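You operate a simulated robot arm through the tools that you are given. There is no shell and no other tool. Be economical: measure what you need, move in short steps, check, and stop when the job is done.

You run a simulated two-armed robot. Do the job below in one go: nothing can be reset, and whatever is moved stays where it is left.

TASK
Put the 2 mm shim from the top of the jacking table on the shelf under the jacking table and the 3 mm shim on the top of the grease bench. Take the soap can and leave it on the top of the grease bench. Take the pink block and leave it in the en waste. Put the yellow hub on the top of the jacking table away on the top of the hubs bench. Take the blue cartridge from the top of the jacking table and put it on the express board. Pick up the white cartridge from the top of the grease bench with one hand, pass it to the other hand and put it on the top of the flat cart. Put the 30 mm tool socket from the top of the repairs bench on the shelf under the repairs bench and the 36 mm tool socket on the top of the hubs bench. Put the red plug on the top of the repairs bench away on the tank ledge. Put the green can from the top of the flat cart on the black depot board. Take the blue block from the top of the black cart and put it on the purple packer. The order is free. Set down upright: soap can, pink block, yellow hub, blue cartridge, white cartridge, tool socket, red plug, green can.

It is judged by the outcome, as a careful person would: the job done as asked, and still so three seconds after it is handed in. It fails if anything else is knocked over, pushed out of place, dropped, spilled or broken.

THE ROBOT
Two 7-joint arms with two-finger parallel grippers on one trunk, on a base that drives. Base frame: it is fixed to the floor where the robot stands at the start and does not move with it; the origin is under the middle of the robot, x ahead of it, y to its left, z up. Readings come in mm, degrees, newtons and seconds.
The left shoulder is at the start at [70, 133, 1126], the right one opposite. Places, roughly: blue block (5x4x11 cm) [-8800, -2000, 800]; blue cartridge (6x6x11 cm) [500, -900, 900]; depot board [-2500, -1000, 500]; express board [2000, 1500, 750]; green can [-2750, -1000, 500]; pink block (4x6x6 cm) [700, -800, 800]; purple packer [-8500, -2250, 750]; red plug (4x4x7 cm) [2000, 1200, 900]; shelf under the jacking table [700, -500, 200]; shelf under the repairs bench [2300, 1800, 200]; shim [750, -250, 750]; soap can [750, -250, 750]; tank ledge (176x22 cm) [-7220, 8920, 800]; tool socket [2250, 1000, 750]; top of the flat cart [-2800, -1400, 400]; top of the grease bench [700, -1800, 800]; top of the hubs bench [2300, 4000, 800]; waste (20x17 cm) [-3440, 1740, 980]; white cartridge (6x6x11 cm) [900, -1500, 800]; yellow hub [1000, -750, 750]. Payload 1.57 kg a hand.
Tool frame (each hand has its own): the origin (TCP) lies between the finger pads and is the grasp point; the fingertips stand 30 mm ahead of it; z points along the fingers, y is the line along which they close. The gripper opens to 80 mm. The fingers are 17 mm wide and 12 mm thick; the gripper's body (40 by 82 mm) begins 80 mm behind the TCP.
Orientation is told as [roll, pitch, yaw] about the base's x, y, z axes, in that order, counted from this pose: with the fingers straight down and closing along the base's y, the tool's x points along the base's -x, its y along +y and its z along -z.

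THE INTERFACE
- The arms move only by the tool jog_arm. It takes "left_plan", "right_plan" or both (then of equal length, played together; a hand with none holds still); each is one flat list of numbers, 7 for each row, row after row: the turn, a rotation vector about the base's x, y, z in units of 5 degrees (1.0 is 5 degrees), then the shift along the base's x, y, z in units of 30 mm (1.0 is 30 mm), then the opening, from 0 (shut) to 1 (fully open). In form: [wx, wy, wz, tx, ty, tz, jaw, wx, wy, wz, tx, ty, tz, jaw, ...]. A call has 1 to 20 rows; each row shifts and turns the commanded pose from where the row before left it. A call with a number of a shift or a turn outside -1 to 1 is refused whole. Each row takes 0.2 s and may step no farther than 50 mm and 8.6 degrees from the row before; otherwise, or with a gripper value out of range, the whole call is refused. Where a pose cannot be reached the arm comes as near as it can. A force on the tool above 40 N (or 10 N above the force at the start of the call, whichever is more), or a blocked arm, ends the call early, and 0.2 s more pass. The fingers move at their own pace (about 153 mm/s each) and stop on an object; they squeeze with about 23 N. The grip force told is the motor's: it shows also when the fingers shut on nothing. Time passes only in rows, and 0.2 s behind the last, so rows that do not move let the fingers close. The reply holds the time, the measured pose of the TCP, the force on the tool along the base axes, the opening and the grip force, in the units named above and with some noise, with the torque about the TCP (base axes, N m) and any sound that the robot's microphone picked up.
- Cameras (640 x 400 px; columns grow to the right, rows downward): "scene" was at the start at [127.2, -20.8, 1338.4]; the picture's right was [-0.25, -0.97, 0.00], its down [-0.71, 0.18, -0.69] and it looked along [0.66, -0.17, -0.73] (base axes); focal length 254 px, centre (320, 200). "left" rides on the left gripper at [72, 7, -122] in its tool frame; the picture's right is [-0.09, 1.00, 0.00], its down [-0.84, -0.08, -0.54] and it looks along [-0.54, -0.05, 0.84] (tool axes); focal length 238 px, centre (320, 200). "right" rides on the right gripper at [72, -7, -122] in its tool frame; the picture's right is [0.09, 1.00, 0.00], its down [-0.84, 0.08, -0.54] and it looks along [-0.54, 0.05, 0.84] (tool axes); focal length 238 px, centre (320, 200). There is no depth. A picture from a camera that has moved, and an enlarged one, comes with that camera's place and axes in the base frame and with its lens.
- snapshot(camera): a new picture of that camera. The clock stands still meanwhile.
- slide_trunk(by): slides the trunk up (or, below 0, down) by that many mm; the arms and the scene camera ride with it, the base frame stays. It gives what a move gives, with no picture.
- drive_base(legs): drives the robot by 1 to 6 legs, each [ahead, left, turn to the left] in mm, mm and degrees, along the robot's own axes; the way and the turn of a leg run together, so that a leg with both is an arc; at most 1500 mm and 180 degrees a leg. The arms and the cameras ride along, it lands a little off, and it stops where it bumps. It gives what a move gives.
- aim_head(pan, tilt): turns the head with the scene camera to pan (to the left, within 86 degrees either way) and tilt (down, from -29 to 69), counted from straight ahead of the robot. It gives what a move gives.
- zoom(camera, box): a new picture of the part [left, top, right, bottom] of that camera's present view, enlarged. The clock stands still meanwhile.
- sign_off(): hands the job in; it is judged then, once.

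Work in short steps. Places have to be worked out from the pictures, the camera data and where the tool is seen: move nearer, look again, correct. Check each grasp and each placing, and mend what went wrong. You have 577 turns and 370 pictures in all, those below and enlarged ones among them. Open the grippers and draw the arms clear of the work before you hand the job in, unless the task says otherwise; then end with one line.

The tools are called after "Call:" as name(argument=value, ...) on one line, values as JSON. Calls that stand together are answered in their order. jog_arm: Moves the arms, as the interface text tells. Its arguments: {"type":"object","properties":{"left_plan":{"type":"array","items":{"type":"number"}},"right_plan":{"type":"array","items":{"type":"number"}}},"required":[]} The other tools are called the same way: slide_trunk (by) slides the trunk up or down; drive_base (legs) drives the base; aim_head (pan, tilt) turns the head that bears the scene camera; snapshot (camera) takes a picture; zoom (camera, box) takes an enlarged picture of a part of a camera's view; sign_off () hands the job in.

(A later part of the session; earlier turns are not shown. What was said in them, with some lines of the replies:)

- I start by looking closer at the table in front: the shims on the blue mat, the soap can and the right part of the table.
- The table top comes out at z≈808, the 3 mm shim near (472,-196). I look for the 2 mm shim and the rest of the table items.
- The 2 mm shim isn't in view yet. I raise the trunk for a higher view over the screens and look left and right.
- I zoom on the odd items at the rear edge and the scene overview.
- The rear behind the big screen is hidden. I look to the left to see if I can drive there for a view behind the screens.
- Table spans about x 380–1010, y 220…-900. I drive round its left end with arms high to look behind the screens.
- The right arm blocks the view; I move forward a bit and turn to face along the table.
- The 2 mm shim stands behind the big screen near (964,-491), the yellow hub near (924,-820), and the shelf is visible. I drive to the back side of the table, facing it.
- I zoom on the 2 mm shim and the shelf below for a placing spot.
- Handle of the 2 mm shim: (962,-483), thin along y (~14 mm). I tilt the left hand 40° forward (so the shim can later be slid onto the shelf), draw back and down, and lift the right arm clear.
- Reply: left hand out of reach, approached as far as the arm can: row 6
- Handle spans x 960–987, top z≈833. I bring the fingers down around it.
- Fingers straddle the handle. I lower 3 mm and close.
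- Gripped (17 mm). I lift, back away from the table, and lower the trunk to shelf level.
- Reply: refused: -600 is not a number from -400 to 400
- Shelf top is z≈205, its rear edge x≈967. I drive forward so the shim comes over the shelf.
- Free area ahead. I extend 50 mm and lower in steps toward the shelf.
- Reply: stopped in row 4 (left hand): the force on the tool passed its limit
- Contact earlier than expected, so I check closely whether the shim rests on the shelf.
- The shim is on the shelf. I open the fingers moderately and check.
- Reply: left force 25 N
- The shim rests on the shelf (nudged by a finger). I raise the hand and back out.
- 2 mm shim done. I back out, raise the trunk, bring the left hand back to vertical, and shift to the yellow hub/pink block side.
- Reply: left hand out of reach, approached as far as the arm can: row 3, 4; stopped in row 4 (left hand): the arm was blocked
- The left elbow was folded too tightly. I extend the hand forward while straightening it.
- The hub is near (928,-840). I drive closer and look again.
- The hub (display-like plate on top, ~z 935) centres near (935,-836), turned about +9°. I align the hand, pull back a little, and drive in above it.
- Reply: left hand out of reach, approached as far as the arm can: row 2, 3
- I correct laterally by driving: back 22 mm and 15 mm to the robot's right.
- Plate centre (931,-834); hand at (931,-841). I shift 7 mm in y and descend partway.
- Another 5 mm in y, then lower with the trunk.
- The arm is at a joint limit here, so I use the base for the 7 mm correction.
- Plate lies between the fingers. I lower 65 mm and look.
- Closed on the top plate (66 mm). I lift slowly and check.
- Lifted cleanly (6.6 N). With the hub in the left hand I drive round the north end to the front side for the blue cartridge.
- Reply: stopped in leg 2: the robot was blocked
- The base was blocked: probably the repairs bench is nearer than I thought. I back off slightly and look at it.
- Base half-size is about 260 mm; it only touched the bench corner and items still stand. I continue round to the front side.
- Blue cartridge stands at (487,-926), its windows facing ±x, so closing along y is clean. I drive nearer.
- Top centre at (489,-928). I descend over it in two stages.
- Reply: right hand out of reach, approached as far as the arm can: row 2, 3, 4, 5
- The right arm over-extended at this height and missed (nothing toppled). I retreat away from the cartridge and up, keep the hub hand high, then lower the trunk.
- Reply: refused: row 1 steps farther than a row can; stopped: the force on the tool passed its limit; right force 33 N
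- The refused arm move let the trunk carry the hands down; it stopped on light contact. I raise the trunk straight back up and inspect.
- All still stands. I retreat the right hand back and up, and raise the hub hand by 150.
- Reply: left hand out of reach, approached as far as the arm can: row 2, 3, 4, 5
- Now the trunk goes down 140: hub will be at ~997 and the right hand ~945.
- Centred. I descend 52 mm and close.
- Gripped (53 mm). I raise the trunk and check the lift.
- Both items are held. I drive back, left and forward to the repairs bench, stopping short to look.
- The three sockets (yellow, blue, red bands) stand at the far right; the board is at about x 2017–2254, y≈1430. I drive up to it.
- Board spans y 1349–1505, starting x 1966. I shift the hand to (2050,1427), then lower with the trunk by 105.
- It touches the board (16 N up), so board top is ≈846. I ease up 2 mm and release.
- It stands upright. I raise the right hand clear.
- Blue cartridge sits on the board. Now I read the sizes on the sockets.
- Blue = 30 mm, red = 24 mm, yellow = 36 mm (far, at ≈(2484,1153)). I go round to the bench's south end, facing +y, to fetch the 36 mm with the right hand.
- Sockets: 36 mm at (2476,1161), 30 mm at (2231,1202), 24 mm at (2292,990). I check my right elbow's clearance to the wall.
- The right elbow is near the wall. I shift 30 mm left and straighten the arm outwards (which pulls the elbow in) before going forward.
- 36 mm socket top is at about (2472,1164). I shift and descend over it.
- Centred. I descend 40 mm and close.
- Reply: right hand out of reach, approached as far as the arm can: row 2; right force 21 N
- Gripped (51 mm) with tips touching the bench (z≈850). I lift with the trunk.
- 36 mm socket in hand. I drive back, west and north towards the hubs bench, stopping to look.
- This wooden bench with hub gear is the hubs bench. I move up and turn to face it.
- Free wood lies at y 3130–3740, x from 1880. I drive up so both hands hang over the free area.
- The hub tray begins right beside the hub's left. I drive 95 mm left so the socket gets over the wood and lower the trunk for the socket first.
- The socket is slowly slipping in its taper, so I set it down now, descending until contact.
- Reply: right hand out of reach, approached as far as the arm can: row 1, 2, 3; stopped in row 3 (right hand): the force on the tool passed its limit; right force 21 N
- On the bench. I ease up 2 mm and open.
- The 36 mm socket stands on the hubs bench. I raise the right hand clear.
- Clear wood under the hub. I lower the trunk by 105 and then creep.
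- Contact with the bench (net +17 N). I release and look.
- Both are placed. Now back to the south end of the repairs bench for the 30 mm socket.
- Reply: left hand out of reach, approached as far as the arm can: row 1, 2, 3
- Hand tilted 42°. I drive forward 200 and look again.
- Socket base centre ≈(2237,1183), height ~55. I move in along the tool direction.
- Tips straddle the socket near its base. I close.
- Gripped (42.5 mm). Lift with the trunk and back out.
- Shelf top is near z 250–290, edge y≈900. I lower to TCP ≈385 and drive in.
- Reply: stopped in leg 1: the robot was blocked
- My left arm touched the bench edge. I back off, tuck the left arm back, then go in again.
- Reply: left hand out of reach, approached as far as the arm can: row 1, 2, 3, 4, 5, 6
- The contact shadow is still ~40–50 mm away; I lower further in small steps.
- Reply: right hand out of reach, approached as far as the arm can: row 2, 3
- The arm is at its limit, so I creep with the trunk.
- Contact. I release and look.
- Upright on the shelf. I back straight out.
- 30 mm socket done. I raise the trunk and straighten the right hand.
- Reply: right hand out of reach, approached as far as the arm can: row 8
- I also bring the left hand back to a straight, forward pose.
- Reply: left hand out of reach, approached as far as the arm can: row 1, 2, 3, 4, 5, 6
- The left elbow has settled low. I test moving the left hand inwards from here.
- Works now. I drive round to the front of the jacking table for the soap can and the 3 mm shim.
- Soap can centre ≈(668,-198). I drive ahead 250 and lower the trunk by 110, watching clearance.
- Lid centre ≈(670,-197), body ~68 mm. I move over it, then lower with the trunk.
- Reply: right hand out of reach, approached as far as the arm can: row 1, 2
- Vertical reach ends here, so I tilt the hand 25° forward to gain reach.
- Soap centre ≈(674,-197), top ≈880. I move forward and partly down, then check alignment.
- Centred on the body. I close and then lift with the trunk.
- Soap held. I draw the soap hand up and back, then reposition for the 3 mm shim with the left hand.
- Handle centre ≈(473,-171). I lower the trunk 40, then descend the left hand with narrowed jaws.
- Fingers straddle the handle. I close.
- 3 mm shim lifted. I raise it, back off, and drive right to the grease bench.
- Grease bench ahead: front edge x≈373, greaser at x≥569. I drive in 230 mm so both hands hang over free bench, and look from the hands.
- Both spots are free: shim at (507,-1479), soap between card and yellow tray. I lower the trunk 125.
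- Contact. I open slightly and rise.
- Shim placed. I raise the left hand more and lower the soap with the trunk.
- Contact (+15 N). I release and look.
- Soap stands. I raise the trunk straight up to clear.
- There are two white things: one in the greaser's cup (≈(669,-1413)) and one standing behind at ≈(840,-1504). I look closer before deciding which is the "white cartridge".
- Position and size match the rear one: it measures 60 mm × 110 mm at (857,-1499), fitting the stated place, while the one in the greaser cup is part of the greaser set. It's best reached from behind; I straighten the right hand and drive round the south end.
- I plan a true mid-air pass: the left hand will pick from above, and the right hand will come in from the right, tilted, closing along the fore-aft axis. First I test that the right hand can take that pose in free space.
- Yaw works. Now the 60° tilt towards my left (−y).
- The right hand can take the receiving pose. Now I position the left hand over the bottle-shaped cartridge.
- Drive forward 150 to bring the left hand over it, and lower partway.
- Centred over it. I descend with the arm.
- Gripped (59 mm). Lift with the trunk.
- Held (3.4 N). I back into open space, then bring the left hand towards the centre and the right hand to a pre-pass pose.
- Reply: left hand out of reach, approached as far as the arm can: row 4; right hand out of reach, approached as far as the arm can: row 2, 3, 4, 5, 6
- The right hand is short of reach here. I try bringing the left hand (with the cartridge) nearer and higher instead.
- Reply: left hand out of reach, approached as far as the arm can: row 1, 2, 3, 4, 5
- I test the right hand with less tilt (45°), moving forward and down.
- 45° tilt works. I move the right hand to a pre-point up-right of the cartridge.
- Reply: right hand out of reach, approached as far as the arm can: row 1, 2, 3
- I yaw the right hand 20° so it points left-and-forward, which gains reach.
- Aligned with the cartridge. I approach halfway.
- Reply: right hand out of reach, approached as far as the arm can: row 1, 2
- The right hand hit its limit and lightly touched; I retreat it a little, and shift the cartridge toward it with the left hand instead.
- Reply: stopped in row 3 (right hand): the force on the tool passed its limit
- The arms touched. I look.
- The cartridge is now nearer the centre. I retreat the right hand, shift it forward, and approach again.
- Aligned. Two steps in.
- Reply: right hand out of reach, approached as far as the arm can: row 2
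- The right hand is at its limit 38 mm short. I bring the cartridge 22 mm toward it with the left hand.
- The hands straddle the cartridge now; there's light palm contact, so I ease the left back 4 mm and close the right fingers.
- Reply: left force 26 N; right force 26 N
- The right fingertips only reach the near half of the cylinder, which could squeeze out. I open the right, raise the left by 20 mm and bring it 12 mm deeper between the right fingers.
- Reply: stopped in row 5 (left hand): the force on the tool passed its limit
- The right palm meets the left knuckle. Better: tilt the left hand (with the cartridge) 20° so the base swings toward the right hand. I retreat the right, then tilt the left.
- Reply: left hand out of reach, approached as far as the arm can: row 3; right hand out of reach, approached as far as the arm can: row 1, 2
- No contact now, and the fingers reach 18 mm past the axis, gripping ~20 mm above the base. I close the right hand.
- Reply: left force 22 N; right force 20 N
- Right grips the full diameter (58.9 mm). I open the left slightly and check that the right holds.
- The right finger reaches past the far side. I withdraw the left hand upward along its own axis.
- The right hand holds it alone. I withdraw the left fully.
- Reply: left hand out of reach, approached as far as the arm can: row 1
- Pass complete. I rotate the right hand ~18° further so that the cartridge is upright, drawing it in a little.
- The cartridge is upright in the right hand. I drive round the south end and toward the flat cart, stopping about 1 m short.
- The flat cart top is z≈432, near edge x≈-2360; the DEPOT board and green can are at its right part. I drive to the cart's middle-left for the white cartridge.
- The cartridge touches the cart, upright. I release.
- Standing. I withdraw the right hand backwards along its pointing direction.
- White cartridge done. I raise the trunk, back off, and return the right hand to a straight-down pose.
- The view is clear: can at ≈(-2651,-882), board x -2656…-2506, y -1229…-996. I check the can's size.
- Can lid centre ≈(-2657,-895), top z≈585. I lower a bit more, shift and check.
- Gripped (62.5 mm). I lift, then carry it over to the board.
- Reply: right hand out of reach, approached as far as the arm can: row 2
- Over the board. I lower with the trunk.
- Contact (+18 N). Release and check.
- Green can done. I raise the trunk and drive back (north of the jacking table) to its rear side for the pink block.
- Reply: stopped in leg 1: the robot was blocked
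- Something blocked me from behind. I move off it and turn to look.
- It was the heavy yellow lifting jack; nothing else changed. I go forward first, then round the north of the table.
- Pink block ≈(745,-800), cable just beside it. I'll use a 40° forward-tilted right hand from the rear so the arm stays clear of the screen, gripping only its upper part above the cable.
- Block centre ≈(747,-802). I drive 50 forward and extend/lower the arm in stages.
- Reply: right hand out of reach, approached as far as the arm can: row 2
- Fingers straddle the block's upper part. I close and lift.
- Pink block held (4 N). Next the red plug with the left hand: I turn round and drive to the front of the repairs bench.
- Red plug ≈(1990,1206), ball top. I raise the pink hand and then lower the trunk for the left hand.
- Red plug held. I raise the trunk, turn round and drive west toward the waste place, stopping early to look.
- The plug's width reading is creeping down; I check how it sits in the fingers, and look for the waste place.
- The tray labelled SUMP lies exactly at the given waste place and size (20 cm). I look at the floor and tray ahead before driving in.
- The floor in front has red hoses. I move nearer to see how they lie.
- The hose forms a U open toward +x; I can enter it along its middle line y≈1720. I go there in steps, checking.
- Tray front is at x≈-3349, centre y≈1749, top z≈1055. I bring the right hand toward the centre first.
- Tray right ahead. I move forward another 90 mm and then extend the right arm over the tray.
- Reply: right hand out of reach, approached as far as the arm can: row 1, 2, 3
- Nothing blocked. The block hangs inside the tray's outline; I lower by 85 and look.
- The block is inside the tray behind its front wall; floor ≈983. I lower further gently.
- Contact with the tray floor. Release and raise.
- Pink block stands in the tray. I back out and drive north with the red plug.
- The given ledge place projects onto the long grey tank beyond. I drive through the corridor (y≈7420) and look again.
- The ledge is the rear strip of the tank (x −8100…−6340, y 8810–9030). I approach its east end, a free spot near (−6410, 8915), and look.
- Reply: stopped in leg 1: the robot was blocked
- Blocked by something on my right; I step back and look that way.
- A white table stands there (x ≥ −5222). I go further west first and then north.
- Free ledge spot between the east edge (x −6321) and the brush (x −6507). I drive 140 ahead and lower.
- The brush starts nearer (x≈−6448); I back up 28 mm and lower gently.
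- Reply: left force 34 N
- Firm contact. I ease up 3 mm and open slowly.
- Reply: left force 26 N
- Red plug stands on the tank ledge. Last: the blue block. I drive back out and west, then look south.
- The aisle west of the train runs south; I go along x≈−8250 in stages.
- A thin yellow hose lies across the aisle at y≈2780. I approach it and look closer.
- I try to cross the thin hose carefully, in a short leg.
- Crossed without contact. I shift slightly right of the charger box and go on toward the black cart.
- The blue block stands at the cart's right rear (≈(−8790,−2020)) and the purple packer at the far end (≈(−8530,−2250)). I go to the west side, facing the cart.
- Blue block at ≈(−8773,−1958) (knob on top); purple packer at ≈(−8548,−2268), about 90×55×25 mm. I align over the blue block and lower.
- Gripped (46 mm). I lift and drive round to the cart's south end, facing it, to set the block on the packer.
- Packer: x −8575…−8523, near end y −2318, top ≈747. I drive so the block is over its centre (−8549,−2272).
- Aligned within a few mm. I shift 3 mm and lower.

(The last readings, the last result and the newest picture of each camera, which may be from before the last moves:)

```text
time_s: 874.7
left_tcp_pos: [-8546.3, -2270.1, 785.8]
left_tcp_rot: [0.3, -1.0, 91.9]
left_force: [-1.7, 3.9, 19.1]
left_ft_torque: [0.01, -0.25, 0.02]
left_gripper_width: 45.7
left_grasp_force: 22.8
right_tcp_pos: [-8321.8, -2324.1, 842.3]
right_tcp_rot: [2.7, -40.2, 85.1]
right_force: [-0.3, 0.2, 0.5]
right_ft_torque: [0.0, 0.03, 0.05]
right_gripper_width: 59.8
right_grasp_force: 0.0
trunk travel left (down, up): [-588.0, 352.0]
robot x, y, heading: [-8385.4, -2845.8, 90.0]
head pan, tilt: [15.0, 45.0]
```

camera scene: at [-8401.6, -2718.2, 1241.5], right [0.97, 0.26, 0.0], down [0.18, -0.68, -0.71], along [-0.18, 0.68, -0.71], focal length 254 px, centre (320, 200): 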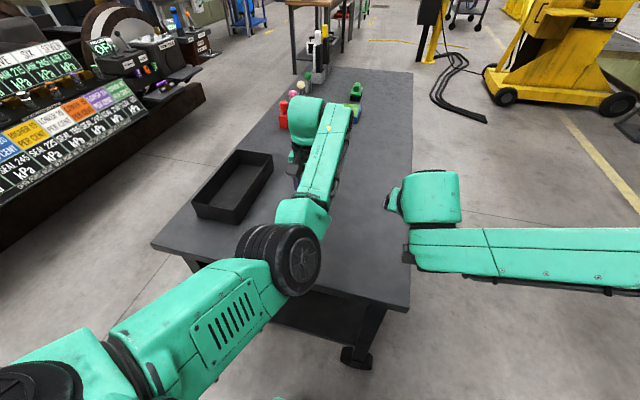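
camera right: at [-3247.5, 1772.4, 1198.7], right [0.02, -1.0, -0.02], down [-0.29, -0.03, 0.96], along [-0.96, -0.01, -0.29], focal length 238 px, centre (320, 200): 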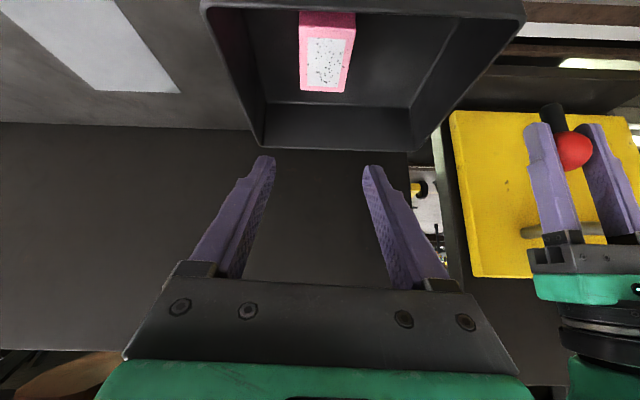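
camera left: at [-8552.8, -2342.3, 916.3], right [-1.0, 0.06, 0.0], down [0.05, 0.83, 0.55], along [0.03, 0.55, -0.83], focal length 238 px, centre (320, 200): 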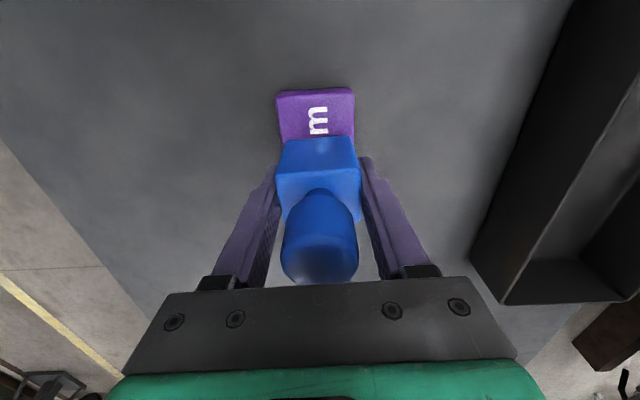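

The block rests on the packer. I ease up 2 mm and release slowly.

Call:
slide_trunk(by=2)

Call:
jog_arm(left_plan=[0, 0, 0, 0, 0, 0, 0.7, 0, 0, 0, 0, 0, 0, 0.8, 0, 0, 0, 0, 0, 0, 0.8])

Call:
snapshot(camera="left")

```text
time_s: 875.2
left_tcp_pos: [-8548.4, -2270.1, 786.5]
left_tcp_rot: [0.2, -0.7, 92.0]
left_force: [-2.2, 4.5, 14.9]
left_ft_torque: [0.32, -0.12, 0.06]
left_gripper_width: 45.6
left_grasp_force: 23.1
right_tcp_pos: [-8322.7, -2324.5, 843.7]
right_tcp_rot: [2.8, -40.3, 85.2]
right_force: [-1.1, -0.2, -0.6]
right_ft_torque: [0.04, -0.03, 0.0]
right_gripper_width: 59.7
right_grasp_force: 0.0
trunk travel left (down, up): [-590.0, 350.0]
robot x, y, heading: [-8380.9, -2843.7, 89.8]
head pan, tilt: [15.0, 45.0]
```

```text
time_s: 876.0
left_tcp_pos: [-8547.1, -2269.4, 784.1]
left_tcp_rot: [0.2, -0.6, 91.9]
left_force: [-0.1, -0.2, -0.7]
left_ft_torque: [-0.01, 0.01, 0.0]
left_gripper_width: 64.0
left_grasp_force: 0.0
right_tcp_pos: [-8323.2, -2324.0, 842.8]
right_tcp_rot: [2.7, -40.2, 85.2]
right_force: [0.4, -0.3, 0.2]
right_ft_torque: [-0.01, 0.0, 0.02]
right_gripper_width: 60.2
right_grasp_force: 0.0
trunk travel left (down, up): [-590.0, 350.0]
robot x, y, heading: [-8382.4, -2851.0, 89.4]
head pan, tilt: [15.0, 45.0]
```

```text
74 pictures are left
camera left: at [-8552.7, -2342.2, 905.0], right [-1.0, 0.06, 0.0], down [0.05, 0.83, 0.55], along [0.03, 0.55, -0.84], focal length 238 px, centre (320, 200)
```

left: 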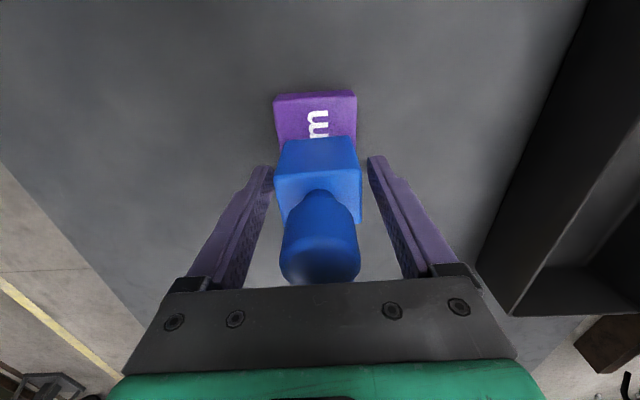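

Stable. I raise the trunk straight up and check the stack.

Call:
slide_trunk(by=200)

Call:
snapshot(camera="left")

```text
time_s: 878.1
left_tcp_pos: [-8546.8, -2270.1, 984.9]
left_tcp_rot: [0.2, -0.6, 91.9]
left_force: [0.2, -0.3, -0.5]
left_ft_torque: [0.04, 0.02, -0.04]
left_gripper_width: 64.1
left_grasp_force: 0.0
right_tcp_pos: [-8322.8, -2323.5, 1042.6]
right_tcp_rot: [2.7, -40.3, 85.2]
right_force: [-0.5, -0.4, 0.4]
right_ft_torque: [-0.01, 0.04, 0.0]
right_gripper_width: 59.9
right_grasp_force: 0.1
trunk travel left (down, up): [-790.0, 150.0]
robot x, y, heading: [-8382.4, -2848.8, 89.9]
head pan, tilt: [15.0, 45.0]
```

```text
73 pictures are left
camera left: at [-8552.7, -2342.1, 1105.2], right [-1.0, 0.06, 0.0], down [0.05, 0.83, 0.55], along [0.03, 0.55, -0.83], focal length 238 px, centre (320, 200)
```

left: 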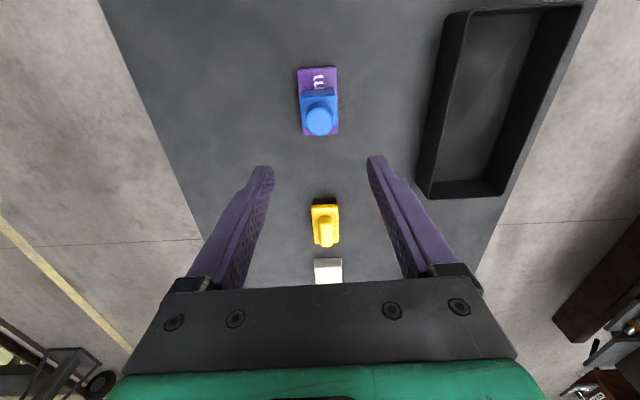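

All placed. I draw the robot back from the cart with grippers open, then hand in.

Call:
drive_base(legs=[[-350, 0, 0]])

Call:
jog_arm(left_plan=[0, 0, 0, 0, 0, 0, 1, 0, 0, 0, 0, 0, 0, 1], right_plan=[0, 0, 0, 0, 0, 0, 1, 0, 0, 0, 0, 0, 0, 1])

Call:
aim_head(pan=10, tilt=35)

Call:
snapshot(camera="scene")

```text
time_s: 880.4
left_tcp_pos: [-8548.3, -2619.1, 983.8]
left_tcp_rot: [0.2, -0.5, 92.0]
left_force: [-0.5, -0.8, 0.7]
left_ft_torque: [-0.03, 0.02, 0.01]
left_gripper_width: 64.0
left_grasp_force: 0.1
right_tcp_pos: [-8324.3, -2673.1, 1041.8]
right_tcp_rot: [2.5, -40.1, 85.3]
right_force: [-0.4, -0.1, 0.2]
right_ft_torque: [0.04, -0.02, 0.0]
right_gripper_width: 59.9
right_grasp_force: 0.0
trunk travel left (down, up): [-790.0, 150.0]
robot x, y, heading: [-8385.7, -3196.5, 89.8]
head pan, tilt: [15.0, 45.0]
```

```text
time_s: 881.0
left_tcp_pos: [-8550.7, -2619.1, 985.1]
left_tcp_rot: [0.2, -0.7, 92.0]
left_force: [-0.5, 0.3, 0.3]
left_ft_torque: [0.03, -0.01, -0.02]
left_gripper_width: 80.0
left_grasp_force: 0.1
right_tcp_pos: [-8325.4, -2674.0, 1043.0]
right_tcp_rot: [2.6, -40.2, 85.3]
right_force: [0.8, -0.5, 1.2]
right_ft_torque: [0.01, 0.0, 0.01]
right_gripper_width: 80.1
right_grasp_force: 0.1
trunk travel left (down, up): [-790.0, 150.0]
robot x, y, heading: [-8380.6, -3194.4, 89.8]
head pan, tilt: [15.0, 45.0]
```

```text
time_s: 881.7
left_tcp_pos: [-8549.9, -2620.4, 985.0]
left_tcp_rot: [0.2, -0.7, 92.0]
left_force: [-0.2, -0.1, -0.3]
left_ft_torque: [0.01, 0.0, 0.03]
left_gripper_width: 79.9
left_grasp_force: 0.0
right_tcp_pos: [-8325.5, -2673.3, 1043.2]
right_tcp_rot: [2.7, -40.2, 85.2]
right_force: [0.5, -0.2, 0.4]
right_ft_torque: [0.02, -0.03, -0.02]
right_gripper_width: 80.0
right_grasp_force: 0.0
trunk travel left (down, up): [-790.0, 150.0]
robot x, y, heading: [-8383.9, -3195.2, 89.9]
head pan, tilt: [10.0, 35.0]
```

```text
72 pictures are left
camera scene: at [-8396.8, -3061.6, 1445.3], right [0.98, 0.17, 0.0], down [0.1, -0.57, -0.82], along [-0.14, 0.81, -0.57], focal length 254 px, centre (320, 200)
```

scene: 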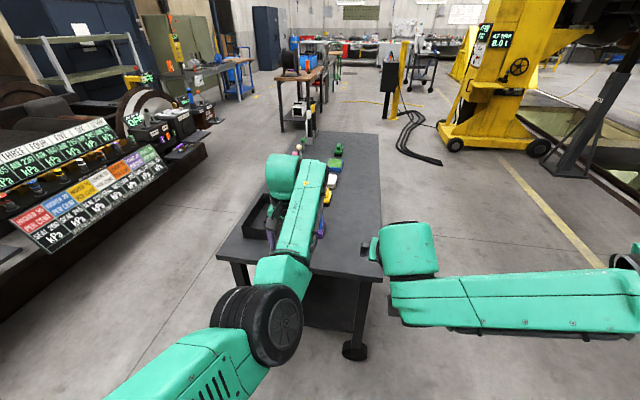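

The arms are clear, the grippers open and everything has been set in place, so I hand the job in.

Call:
sign_off()

```text
The job is handed in.
```

I handed the job in with every item placed where it was asked. The white cartridge is the one uncertain identification: there were two white cylinders on the grease bench. I moved the one standing behind the greaser because it matched the given place and size, and left the one in the greaser's cup.
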